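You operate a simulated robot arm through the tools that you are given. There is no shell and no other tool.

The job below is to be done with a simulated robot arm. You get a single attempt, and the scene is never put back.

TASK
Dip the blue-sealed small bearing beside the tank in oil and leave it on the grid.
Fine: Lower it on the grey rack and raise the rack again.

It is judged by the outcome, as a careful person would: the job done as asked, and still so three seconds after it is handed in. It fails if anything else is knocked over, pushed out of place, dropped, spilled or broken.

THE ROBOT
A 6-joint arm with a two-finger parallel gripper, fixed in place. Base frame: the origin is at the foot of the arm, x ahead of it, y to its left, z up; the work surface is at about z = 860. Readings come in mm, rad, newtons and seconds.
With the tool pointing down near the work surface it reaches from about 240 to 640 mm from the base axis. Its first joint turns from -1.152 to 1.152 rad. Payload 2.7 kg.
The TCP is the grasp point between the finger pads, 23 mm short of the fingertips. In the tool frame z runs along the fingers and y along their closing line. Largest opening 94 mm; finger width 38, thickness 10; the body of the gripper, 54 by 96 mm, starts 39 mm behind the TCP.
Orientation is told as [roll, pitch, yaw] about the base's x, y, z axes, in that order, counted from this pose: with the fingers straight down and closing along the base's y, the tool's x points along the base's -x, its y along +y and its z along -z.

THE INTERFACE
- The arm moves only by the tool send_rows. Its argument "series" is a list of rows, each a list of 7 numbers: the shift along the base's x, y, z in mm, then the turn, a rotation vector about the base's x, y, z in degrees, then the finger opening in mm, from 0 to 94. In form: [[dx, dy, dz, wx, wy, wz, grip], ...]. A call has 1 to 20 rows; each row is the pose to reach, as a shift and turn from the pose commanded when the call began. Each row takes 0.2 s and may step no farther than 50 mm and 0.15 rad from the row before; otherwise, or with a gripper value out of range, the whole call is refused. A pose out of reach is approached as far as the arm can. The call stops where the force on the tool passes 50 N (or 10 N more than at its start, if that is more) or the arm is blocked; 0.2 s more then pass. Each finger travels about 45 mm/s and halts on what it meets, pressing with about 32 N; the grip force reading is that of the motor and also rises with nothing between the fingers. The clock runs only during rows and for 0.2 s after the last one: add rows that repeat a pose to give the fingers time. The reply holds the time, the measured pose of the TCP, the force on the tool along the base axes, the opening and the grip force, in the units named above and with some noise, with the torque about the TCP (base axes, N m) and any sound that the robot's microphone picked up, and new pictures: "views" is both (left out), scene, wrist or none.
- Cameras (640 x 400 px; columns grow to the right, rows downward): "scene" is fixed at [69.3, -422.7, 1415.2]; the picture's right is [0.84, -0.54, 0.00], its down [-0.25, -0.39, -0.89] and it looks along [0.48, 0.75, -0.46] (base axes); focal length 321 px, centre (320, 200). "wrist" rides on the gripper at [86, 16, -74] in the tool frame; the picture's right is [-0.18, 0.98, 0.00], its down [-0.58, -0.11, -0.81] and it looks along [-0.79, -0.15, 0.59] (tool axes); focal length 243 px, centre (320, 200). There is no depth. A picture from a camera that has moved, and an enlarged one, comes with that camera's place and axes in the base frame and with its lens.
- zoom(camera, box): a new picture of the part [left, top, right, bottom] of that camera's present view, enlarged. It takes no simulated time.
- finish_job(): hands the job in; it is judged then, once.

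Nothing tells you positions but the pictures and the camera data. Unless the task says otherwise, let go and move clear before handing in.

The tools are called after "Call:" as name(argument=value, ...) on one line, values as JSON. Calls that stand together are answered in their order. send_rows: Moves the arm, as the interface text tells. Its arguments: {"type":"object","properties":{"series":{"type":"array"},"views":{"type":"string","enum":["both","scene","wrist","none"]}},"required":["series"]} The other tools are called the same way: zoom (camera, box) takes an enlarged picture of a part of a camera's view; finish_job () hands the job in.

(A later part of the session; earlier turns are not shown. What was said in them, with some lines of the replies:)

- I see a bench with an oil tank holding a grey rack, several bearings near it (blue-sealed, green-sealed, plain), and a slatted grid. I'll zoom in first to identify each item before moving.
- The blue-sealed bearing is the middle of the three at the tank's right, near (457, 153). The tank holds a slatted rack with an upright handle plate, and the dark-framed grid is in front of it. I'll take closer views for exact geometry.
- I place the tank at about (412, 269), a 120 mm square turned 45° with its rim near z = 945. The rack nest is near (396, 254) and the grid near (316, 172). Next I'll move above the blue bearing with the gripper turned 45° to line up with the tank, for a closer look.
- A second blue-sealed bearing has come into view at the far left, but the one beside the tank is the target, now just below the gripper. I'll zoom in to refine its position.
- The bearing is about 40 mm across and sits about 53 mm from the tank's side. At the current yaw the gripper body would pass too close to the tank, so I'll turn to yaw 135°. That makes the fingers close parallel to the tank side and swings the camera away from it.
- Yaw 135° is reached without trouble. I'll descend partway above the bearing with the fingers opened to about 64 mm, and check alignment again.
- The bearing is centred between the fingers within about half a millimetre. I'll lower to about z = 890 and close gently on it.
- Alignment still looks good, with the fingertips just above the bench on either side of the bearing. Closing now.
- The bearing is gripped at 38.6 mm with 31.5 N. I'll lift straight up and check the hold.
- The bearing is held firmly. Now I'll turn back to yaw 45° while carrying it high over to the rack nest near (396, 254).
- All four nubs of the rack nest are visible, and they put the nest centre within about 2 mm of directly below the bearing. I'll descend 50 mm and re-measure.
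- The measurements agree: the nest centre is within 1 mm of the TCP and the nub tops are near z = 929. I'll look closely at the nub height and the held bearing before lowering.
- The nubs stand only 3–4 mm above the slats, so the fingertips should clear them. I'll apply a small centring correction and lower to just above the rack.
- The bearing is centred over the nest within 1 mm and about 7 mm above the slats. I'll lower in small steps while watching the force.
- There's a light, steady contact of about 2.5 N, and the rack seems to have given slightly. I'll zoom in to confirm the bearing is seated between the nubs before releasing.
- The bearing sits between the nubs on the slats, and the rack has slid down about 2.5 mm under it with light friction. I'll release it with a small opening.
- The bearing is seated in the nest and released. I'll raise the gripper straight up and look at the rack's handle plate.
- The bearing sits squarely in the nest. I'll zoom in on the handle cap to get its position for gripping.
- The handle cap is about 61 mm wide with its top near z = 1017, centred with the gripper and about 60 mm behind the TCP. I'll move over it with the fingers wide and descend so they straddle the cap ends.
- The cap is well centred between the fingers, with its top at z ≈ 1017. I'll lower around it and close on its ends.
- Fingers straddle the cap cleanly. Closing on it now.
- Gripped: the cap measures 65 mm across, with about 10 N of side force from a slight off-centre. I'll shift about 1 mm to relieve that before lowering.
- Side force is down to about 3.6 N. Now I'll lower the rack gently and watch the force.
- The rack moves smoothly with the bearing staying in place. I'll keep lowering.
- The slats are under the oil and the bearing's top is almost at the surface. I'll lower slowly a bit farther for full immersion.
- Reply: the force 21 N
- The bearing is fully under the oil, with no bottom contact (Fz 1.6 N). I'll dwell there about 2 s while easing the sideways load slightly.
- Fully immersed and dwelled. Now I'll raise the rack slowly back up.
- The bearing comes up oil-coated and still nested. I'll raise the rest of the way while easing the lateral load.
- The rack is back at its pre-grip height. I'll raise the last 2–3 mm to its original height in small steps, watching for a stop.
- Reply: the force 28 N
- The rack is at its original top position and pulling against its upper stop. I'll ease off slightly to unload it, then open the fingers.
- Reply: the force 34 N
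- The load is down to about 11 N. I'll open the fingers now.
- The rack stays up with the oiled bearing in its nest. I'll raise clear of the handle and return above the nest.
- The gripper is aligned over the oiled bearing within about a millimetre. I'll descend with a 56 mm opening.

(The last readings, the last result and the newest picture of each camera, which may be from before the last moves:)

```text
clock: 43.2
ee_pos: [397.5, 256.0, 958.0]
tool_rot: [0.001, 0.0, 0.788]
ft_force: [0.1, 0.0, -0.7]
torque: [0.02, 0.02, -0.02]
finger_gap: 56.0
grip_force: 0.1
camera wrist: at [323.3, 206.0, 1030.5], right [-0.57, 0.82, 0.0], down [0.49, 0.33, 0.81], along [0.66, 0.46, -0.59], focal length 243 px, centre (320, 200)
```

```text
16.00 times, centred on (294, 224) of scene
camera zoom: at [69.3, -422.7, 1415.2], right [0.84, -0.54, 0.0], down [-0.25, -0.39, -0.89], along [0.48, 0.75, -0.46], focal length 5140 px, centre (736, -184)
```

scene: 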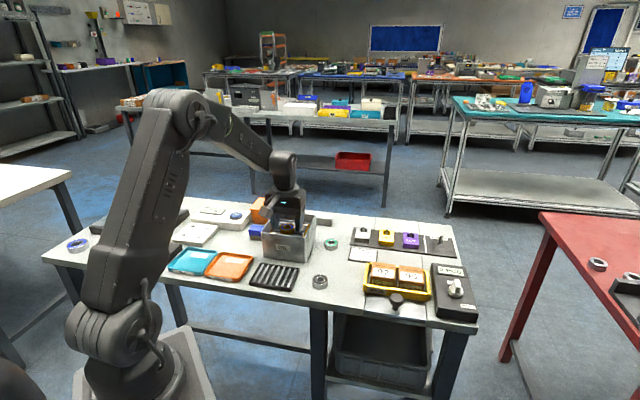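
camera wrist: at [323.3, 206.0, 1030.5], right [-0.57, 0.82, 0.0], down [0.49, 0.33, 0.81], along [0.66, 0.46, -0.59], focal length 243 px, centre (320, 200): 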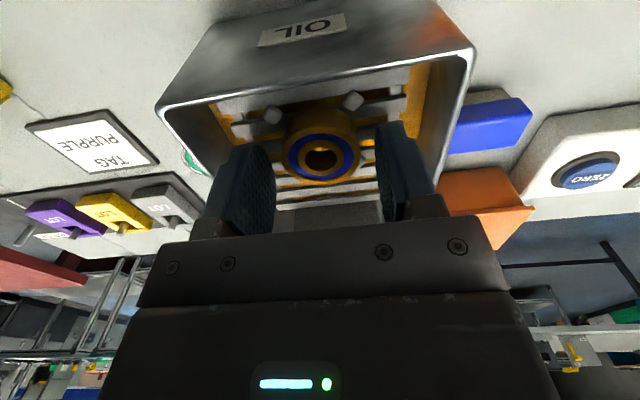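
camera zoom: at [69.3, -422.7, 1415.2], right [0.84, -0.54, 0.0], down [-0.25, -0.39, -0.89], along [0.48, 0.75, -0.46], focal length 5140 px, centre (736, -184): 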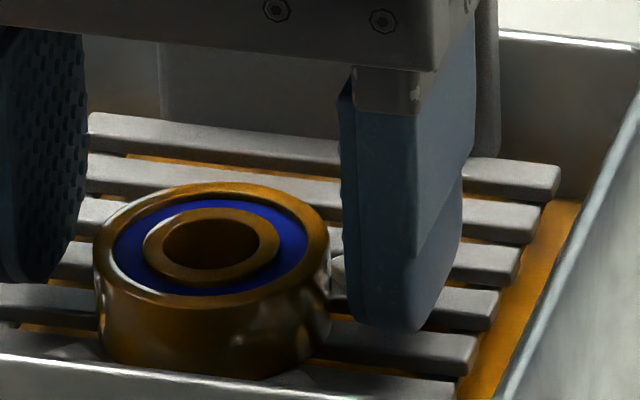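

The relation of the fingers to the bearing matches the earlier release. Closing on it.

Call:
send_rows(series=[[0, 0, 0, 0, 0, 0, 48], [0, 0, 0, 0, 0, 0, 42], [0, 0, 0, 0, 0, 0, 34], [0, 0, 0, 0, 0, 0, 30], [0, 0, 0, 0, 0, 0, 30]], views="wrist")

```text
clock: 44.4
ee_pos: [398.4, 256.7, 958.7]
tool_rot: [0.0, -0.001, 0.785]
ft_force: [-0.4, 0.4, 0.1]
torque: [-0.01, 0.02, -0.02]
finger_gap: 38.8
grip_force: 31.8
camera wrist: at [323.3, 205.9, 1030.6], right [-0.57, 0.82, 0.0], down [0.49, 0.33, 0.81], along [0.66, 0.46, -0.59], focal length 243 px, centre (320, 200)
```

wrist: 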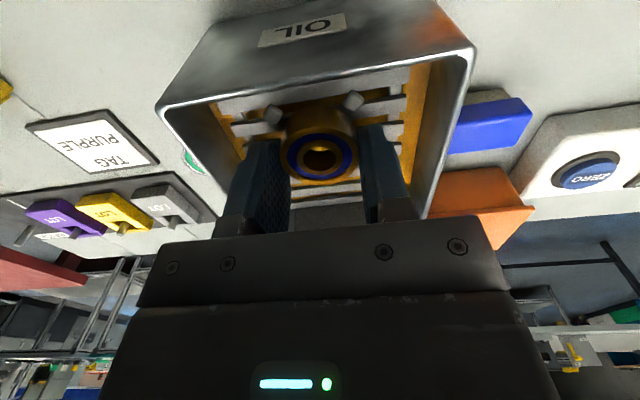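

Gripped at 38.8 mm. I'll lift slowly above the rim and pause over the tank to let it drip.

Call:
send_rows(series=[[0, 0, 3, 0, 0, 0, 30], [0, 0, 8, 0, 0, 0, 30], [0, 0, 16, 0, 0, 0, 30], [0, 0, 26, 0, 0, 0, 30], [0, 0, 38, 0, 0, 0, 30], [0, 0, 50, 0, 0, 0, 30], [0, 0, 58, 0, 0, 0, 30], [0, 0, 58, 0, 0, 0, 30], [0, 0, 58, 0, 0, 0, 30], [0, 0, 58, 0, 0, 0, 30], [0, 0, 58, 0, 0, 0, 30], [0, 0, 58, 0, 0, 0, 30], [0, 0, 58, 0, 0, 0, 30], [0, 0, 58, 0, 0, 0, 30], [0, 0, 58, 0, 0, 0, 30], [0, 0, 58, 0, 0, 0, 30], [0, 0, 58, 0, 0, 0, 30], [0, 0, 58, 0, 0, 0, 30], [0, 0, 58, 0, 0, 0, 30], [0, 0, 58, 0, 0, 0, 30]])

Call:
zoom(camera="scene", box=[250, 180, 330, 250])

```text
clock: 48.6
ee_pos: [397.3, 255.5, 1016.1]
tool_rot: [0.001, 0.001, 0.787]
ft_force: [0.6, 0.0, -0.6]
torque: [-0.01, -0.03, 0.01]
finger_gap: 38.6
grip_force: 31.8
camera wrist: at [323.6, 206.4, 1088.7], right [-0.57, 0.82, 0.0], down [0.49, 0.33, 0.81], along [0.66, 0.46, -0.59], focal length 243 px, centre (320, 200)
```

scene: 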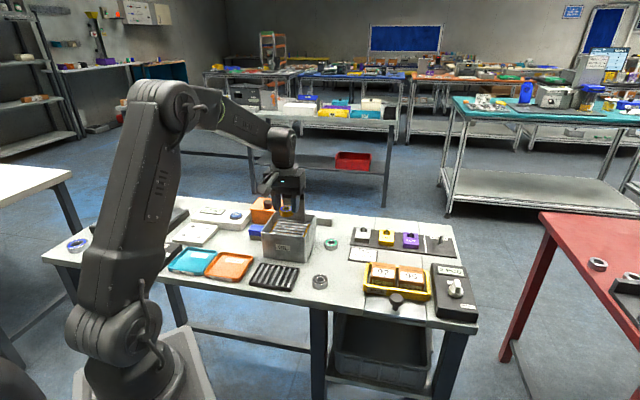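
wrist: 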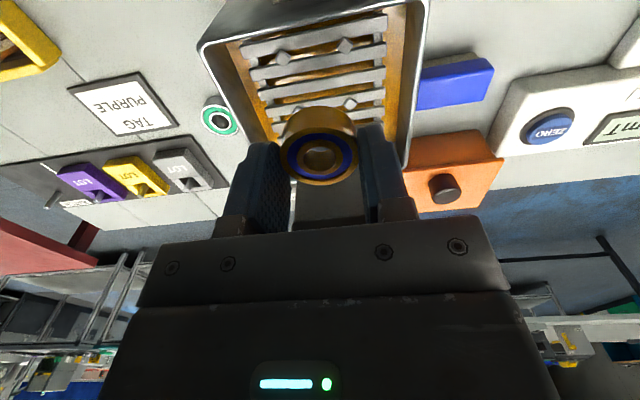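

```text
5.71 times, centred on (290, 215) of scene
camera zoom: at [69.3, -422.7, 1415.2], right [0.84, -0.54, 0.0], down [-0.25, -0.39, -0.89], along [0.48, 0.75, -0.46], focal length 1836 px, centre (491, 114)
```

zoom: 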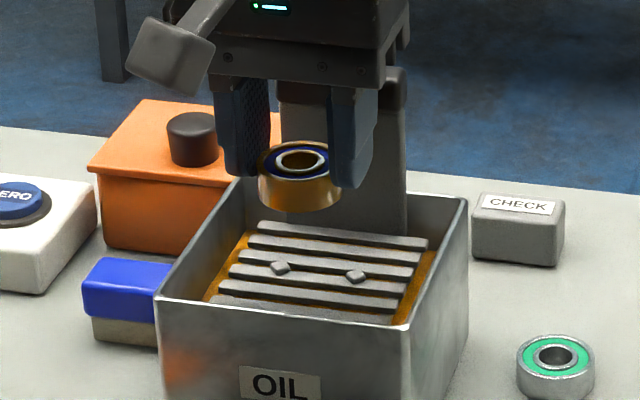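

Dripping is done and the rack remains raised. I'll carry the bearing over to the grid near (316, 172), staying high.

Call:
send_rows(series=[[-8, -8, 0, 0, 0, 0, 30], [-20, -21, 0, 0, 0, 0, 30], [-35, -36, 0, 0, 0, 0, 30], [-50, -52, 0, 0, 0, 0, 30], [-65, -67, 0, 0, 0, 0, 30], [-75, -78, 0, 0, 0, 0, 30], [-81, -84, 0, 0, 0, 0, 30], [-81, -84, 0, 0, 0, 0, 30]])

Call:
zoom(camera="wrist", box=[210, 0, 430, 160])

Call:
zoom(camera="scene", box=[235, 215, 335, 295])

```text
clock: 50.4
ee_pos: [315.0, 172.8, 1015.9]
tool_rot: [-0.001, 0.001, 0.788]
ft_force: [-0.6, 0.3, -0.6]
torque: [0.01, -0.01, 0.02]
finger_gap: 38.6
grip_force: 32.1
camera wrist: at [241.3, 122.7, 1088.6], right [-0.57, 0.82, 0.0], down [0.49, 0.33, 0.81], along [0.66, 0.46, -0.59], focal length 243 px, centre (320, 200)
```

scene: 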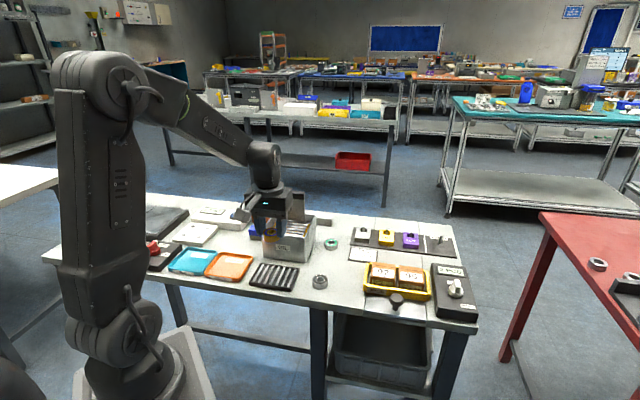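
wrist: 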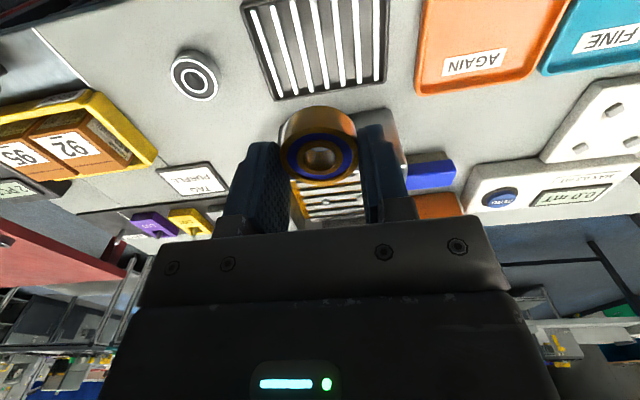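

```text
2.50 times, centred on (320, 80) of wrist
camera zoom: at [241.3, 122.7, 1088.6], right [-0.57, 0.82, 0.0], down [0.49, 0.33, 0.81], along [0.66, 0.46, -0.59], focal length 606 px, centre (320, 500)
```

zoom: 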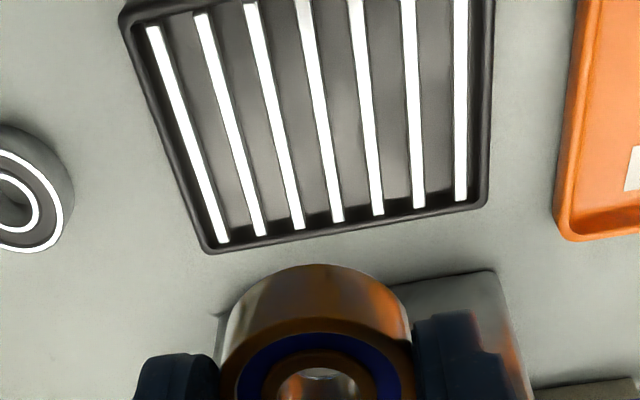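

```text
5.00 times, centred on (285, 255) of scene
camera zoom: at [69.3, -422.7, 1415.2], right [0.84, -0.54, 0.0], down [-0.25, -0.39, -0.89], along [0.48, 0.75, -0.46], focal length 1606 px, centre (495, -75)
```

zoom: 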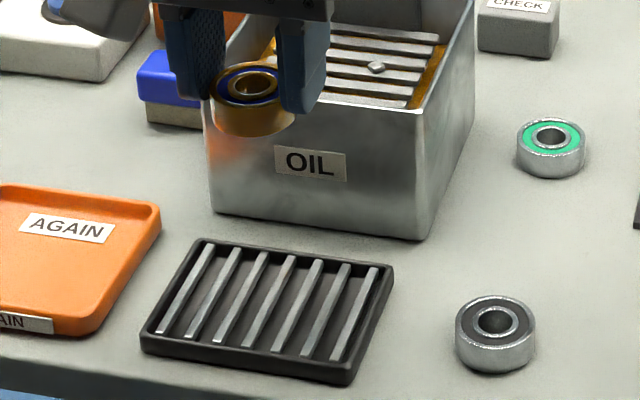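

The bearing is over the grid centre within about 1 mm, with the slats running under it. I'll descend to just above the grid and check.

Call:
send_rows(series=[[-0.5, 0.5, -20, 0, 0, 0, 30], [-0.5, 0.5, -45, 0, 0, 0, 30], [-0.5, 0.5, -70, 0, 0, 0, 30], [-0.5, 0.5, -90, 0, 0, 0, 30], [-0.5, 0.5, -101, 0, 0, 0, 30], [-0.5, 0.5, -101, 0, 0, 0, 30]])

Call:
zoom(camera="wrist", box=[190, 40, 450, 220])

Call:
zoom(camera="scene", box=[240, 235, 320, 300])

```text
clock: 51.8
ee_pos: [313.8, 173.8, 914.3]
tool_rot: [-0.001, 0.001, 0.788]
ft_force: [0.6, -0.4, -0.9]
torque: [-0.01, 0.02, -0.01]
finger_gap: 38.6
grip_force: 31.7
camera wrist: at [240.5, 123.5, 986.2], right [-0.57, 0.82, 0.0], down [0.49, 0.33, 0.81], along [0.66, 0.46, -0.59], focal length 243 px, centre (320, 200)
```

scene: 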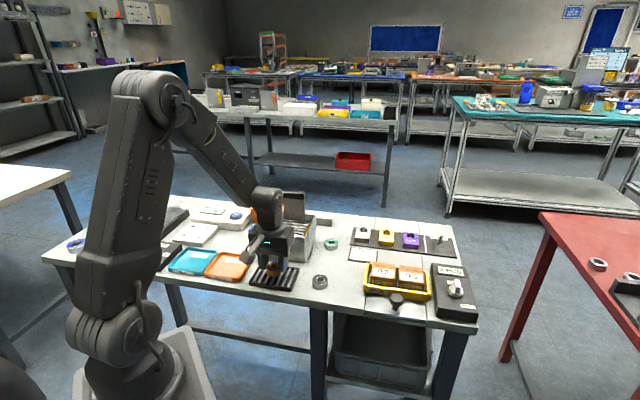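
wrist: 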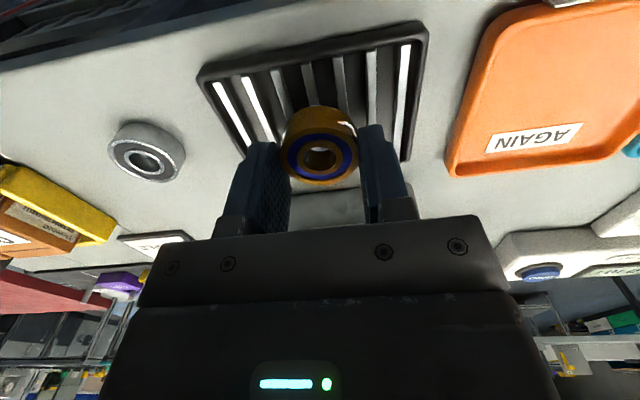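

```text
2.22 times, centred on (320, 130) of wrist
camera zoom: at [240.5, 123.5, 986.2], right [-0.57, 0.82, 0.0], down [0.49, 0.33, 0.81], along [0.66, 0.46, -0.59], focal length 539 px, centre (320, 356)
```

zoom: 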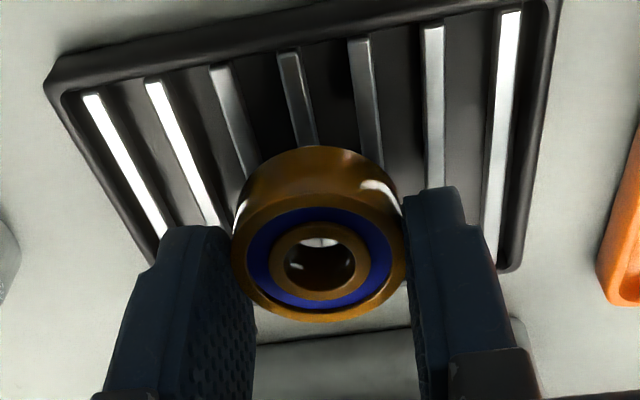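

```text
6.15 times, centred on (280, 268) of scene
camera zoom: at [69.3, -422.7, 1415.2], right [0.84, -0.54, 0.0], down [-0.25, -0.39, -0.89], along [0.48, 0.75, -0.46], focal length 1977 px, centre (566, -215)
```

zoom: 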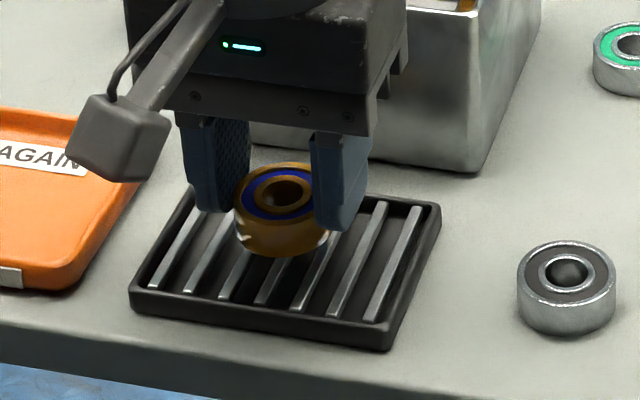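

Well centred over the grid and about 15 mm above it. I'll lower to near contact.

Call:
send_rows(series=[[0, 0, -3, 0, 0, 0, 30], [0, 0, -6, 0, 0, 0, 30], [0, 0, -9, 0, 0, 0, 30], [0, 0, -11, 0, 0, 0, 30], [0, 0, -11, 0, 0, 0, 30]])

Call:
zoom(camera="scene", box=[255, 250, 305, 290])

```text
clock: 53.0
ee_pos: [316.0, 173.0, 902.9]
tool_rot: [0.0, 0.001, 0.787]
ft_force: [0.3, -0.4, -1.5]
torque: [0.03, -0.01, 0.02]
finger_gap: 38.9
grip_force: 32.1
camera wrist: at [241.5, 122.8, 976.3], right [-0.57, 0.82, 0.0], down [0.49, 0.33, 0.81], along [0.66, 0.46, -0.59], focal length 243 px, centre (320, 200)
```

scene: 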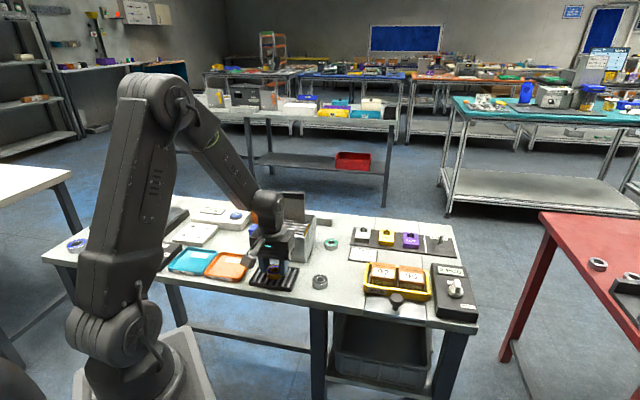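
wrist: 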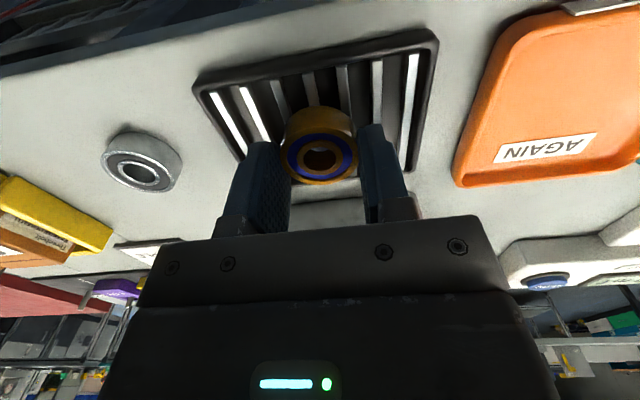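

```text
10.00 times, centred on (280, 270) of scene
camera zoom: at [69.3, -422.7, 1415.2], right [0.84, -0.54, 0.0], down [-0.25, -0.39, -0.89], along [0.48, 0.75, -0.46], focal length 3213 px, centre (720, -500)
```

zoom: 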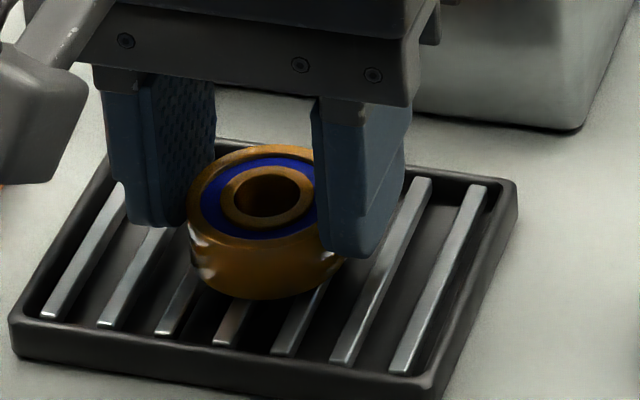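

Now about 903 with no contact yet. I'll step down 1 mm at a time and watch the force.

Call:
send_rows(series=[[0, 0, -1, 0, 0, 0, 30], [0, 0, -2, 0, 0, 0, 30], [0, 0, -2, 0, 0, 0, 30]], views="none")

```text
clock: 53.8
ee_pos: [315.6, 172.8, 904.4]
tool_rot: [0.0, -0.002, 0.787]
ft_force: [-3.6, -2.1, 18.4]
torque: [-0.11, 0.19, 0.02]
finger_gap: 38.3
grip_force: 32.3
```

Contact with the slats at 18 N. I'll back off slightly to a light touch before releasing.

Call:
send_rows(series=[[0, 0, 0.6, 0, 0, 0, 30], [0, 0, 1.0, 0, 0, 0, 30], [0, 0, 1.0, 0, 0, 0, 30]], views="wrist")

Call:
zoom(camera="scene", box=[255, 250, 305, 290])

Call:
zoom(camera="wrist", box=[190, 40, 450, 220])

```text
clock: 54.6
ee_pos: [314.8, 172.1, 903.7]
tool_rot: [0.0, 0.001, 0.787]
ft_force: [1.2, 2.2, 4.7]
torque: [0.04, -0.03, 0.02]
finger_gap: 38.5
grip_force: 32.2
camera wrist: at [241.2, 122.6, 975.2], right [-0.57, 0.82, 0.0], down [0.49, 0.33, 0.81], along [0.66, 0.46, -0.59], focal length 243 px, centre (320, 200)
```

wrist: 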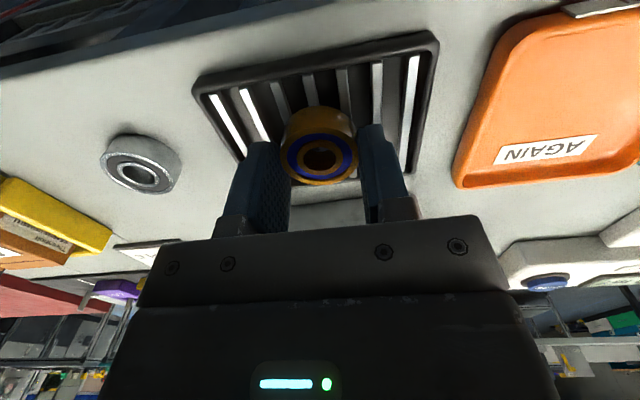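

```text
10.00 times, centred on (280, 270) of scene
camera zoom: at [69.3, -422.7, 1415.2], right [0.84, -0.54, 0.0], down [-0.25, -0.39, -0.89], along [0.48, 0.75, -0.46], focal length 3213 px, centre (720, -500)
```

zoom: 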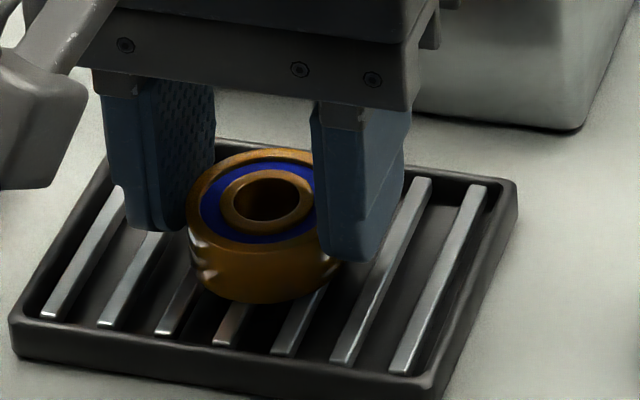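

```text
2.22 times, centred on (320, 130) of wrist
camera zoom: at [241.2, 122.6, 975.2], right [-0.57, 0.82, 0.0], down [0.49, 0.33, 0.81], along [0.66, 0.46, -0.59], focal length 539 px, centre (320, 356)
```

zoom: 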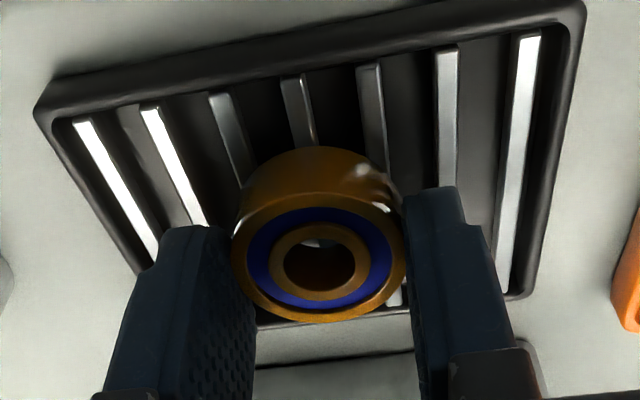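

The bearing rests on the slats with a light touch. Releasing now.

Call:
send_rows(series=[[0, 0, 0, 0, 0, 0, 40], [0, 0, 0, 0, 0, 0, 44], [0, 0, 0, 0, 0, 0, 50], [0, 0, 0, 0, 0, 0, 58], [0, 0, 0, 0, 0, 0, 58]], views="wrist")

Call:
zoom(camera="scene", box=[255, 250, 305, 290])

Call:
zoom(camera="wrist", box=[190, 40, 450, 220])

```text
clock: 55.8
ee_pos: [314.7, 172.6, 904.1]
tool_rot: [0.001, -0.002, 0.786]
ft_force: [0.1, -0.4, -0.2]
torque: [-0.02, -0.02, 0.02]
finger_gap: 57.9
grip_force: 0.0
camera wrist: at [241.2, 122.5, 975.3], right [-0.57, 0.82, 0.0], down [0.49, 0.33, 0.81], along [0.66, 0.46, -0.59], focal length 243 px, centre (320, 200)
```

wrist: 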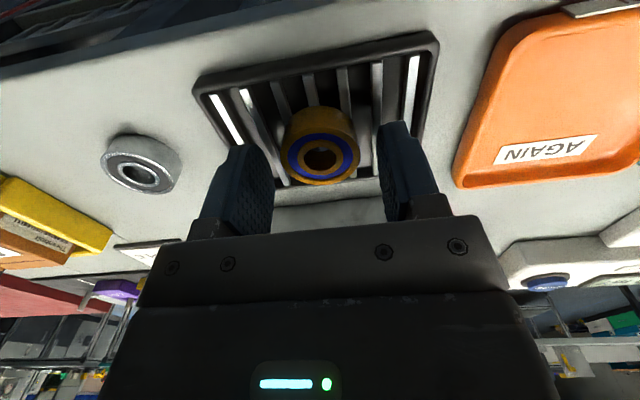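

```text
10.00 times, centred on (280, 270) of scene
camera zoom: at [69.3, -422.7, 1415.2], right [0.84, -0.54, 0.0], down [-0.25, -0.39, -0.89], along [0.48, 0.75, -0.46], focal length 3213 px, centre (720, -500)
```

zoom: 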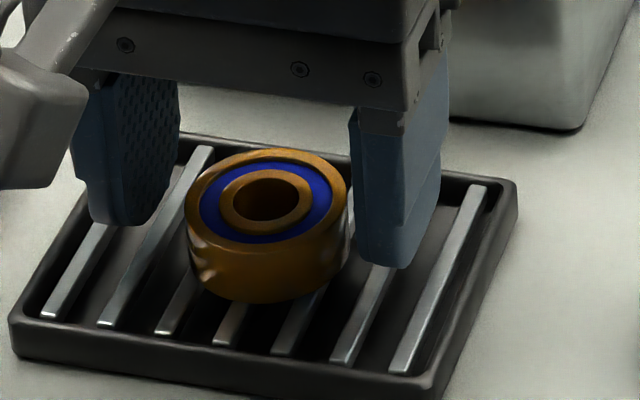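

```text
2.22 times, centred on (320, 130) of wrist
camera zoom: at [241.2, 122.5, 975.3], right [-0.57, 0.82, 0.0], down [0.49, 0.33, 0.81], along [0.66, 0.46, -0.59], focal length 539 px, centre (320, 356)
```

zoom: 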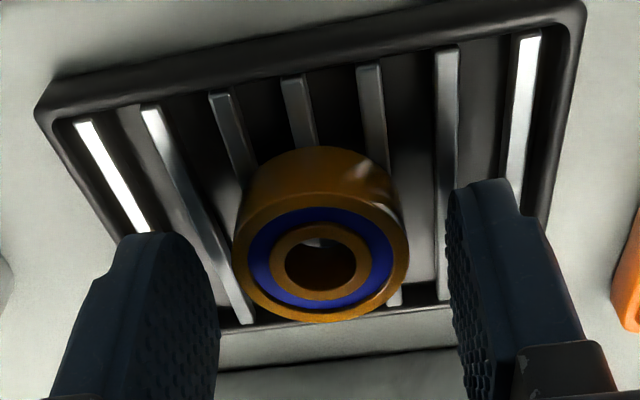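

The bearing lies flat and free on the grid slats. I'll raise the gripper straight up well clear and do a final check.

Call:
send_rows(series=[[0, 0, 5, 0, 0, 0, 58], [0, 0, 20, 0, 0, 0, 58], [0, 0, 45, 0, 0, 0, 58], [0, 0, 80, 0, 0, 0, 58], [0, 0, 120, 0, 0, 0, 70], [0, 0, 165, 0, 0, 0, 80], [0, 0, 210, 0, 0, 0, 90], [0, 0, 240, 0, 0, 0, 90], [0, 0, 240, 0, 0, 0, 90]])

Call:
zoom(camera="scene", box=[230, 180, 350, 300])

Call:
zoom(camera="scene", box=[140, 190, 300, 295])

Call:
zoom(camera="scene", box=[320, 200, 480, 330])

```text
clock: 57.8
ee_pos: [317.4, 171.5, 1140.1]
tool_rot: [-0.001, 0.0, 0.787]
ft_force: [-0.5, 0.0, -0.1]
torque: [0.0, 0.02, -0.01]
finger_gap: 89.8
grip_force: 0.0
camera wrist: at [242.7, 121.4, 1212.8], right [-0.57, 0.82, 0.0], down [0.49, 0.33, 0.81], along [0.66, 0.46, -0.59], focal length 243 px, centre (320, 200)
```

scene: 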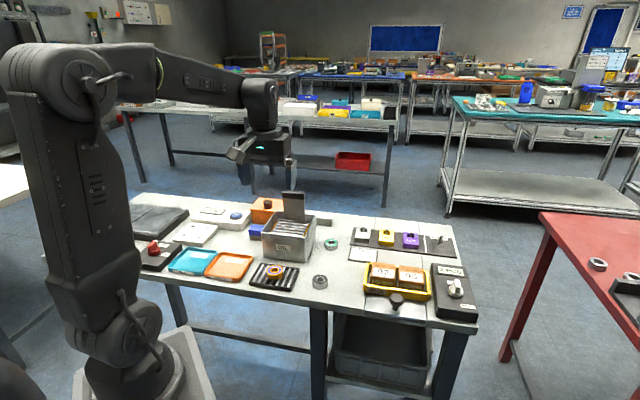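
wrist: 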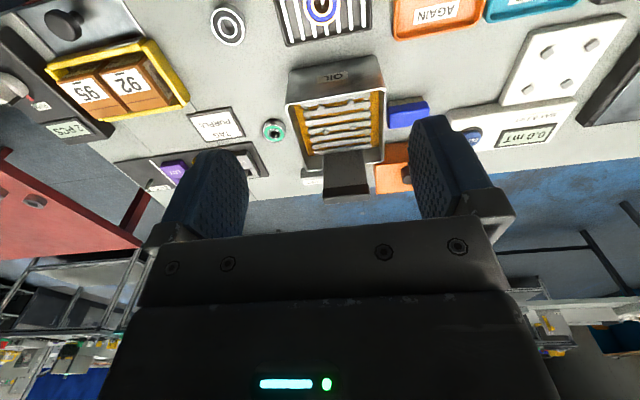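

```text
3.33 times, centred on (290, 240) of scene
camera zoom: at [69.3, -422.7, 1415.2], right [0.84, -0.54, 0.0], down [-0.25, -0.39, -0.89], along [0.48, 0.75, -0.46], focal length 1071 px, centre (420, 67)
```

zoom: 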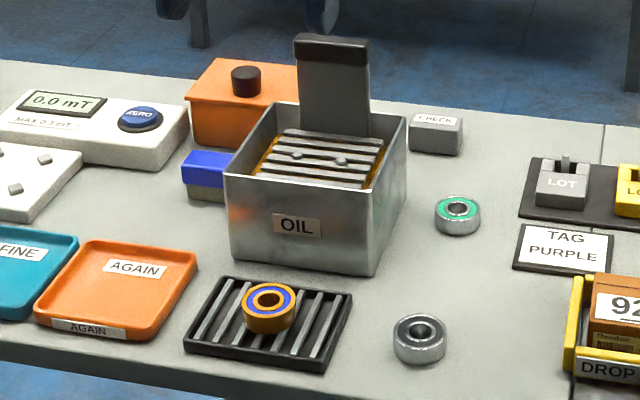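

```text
3.81 times, centred on (220, 242) of scene
camera zoom: at [69.3, -422.7, 1415.2], right [0.84, -0.54, 0.0], down [-0.25, -0.39, -0.89], along [0.48, 0.75, -0.46], focal length 1224 px, centre (701, 38)
```

zoom: 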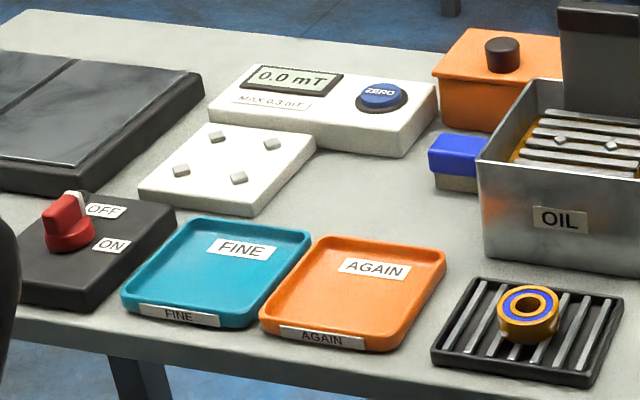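

```text
3.08 times, centred on (400, 265) of scene
camera zoom: at [69.3, -422.7, 1415.2], right [0.84, -0.54, 0.0], down [-0.25, -0.39, -0.89], along [0.48, 0.75, -0.46], focal length 988 px, centre (74, 0)
```

zoom: 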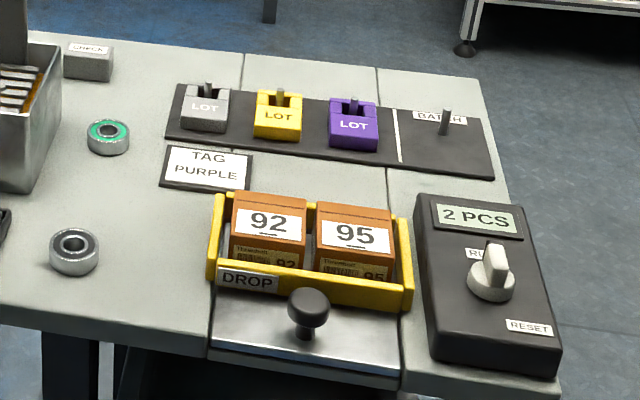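

The oiled blue-sealed bearing lies flat on the grid, the rack is back up and empty, and nothing else visible has moved. The gripper is clear, so I'm handing in.

Call:
finish_job()

```text
The job is handed in.
```

The blue-sealed small bearing has been dipped in oil and is lying flat on the grid, and I've handed the job in.

- **Dip:** I set the bearing in the rack's nest and lowered the rack by its handle until the bearing was fully under the oil. I held it there for about 2 seconds.
- **Rack:** It is back up at its original height and empty. It stayed up after I let go.
- **Drip:** I held the bearing over the tank for about 2.5 seconds before carrying it to the grid.
- **Surroundings:** In the final pictures, nothing else around the tank and grid had moved and no oil had spilled. The larger blue-sealed bearing at the far left was hidden behind the arm in that last view, but I never worked near it.
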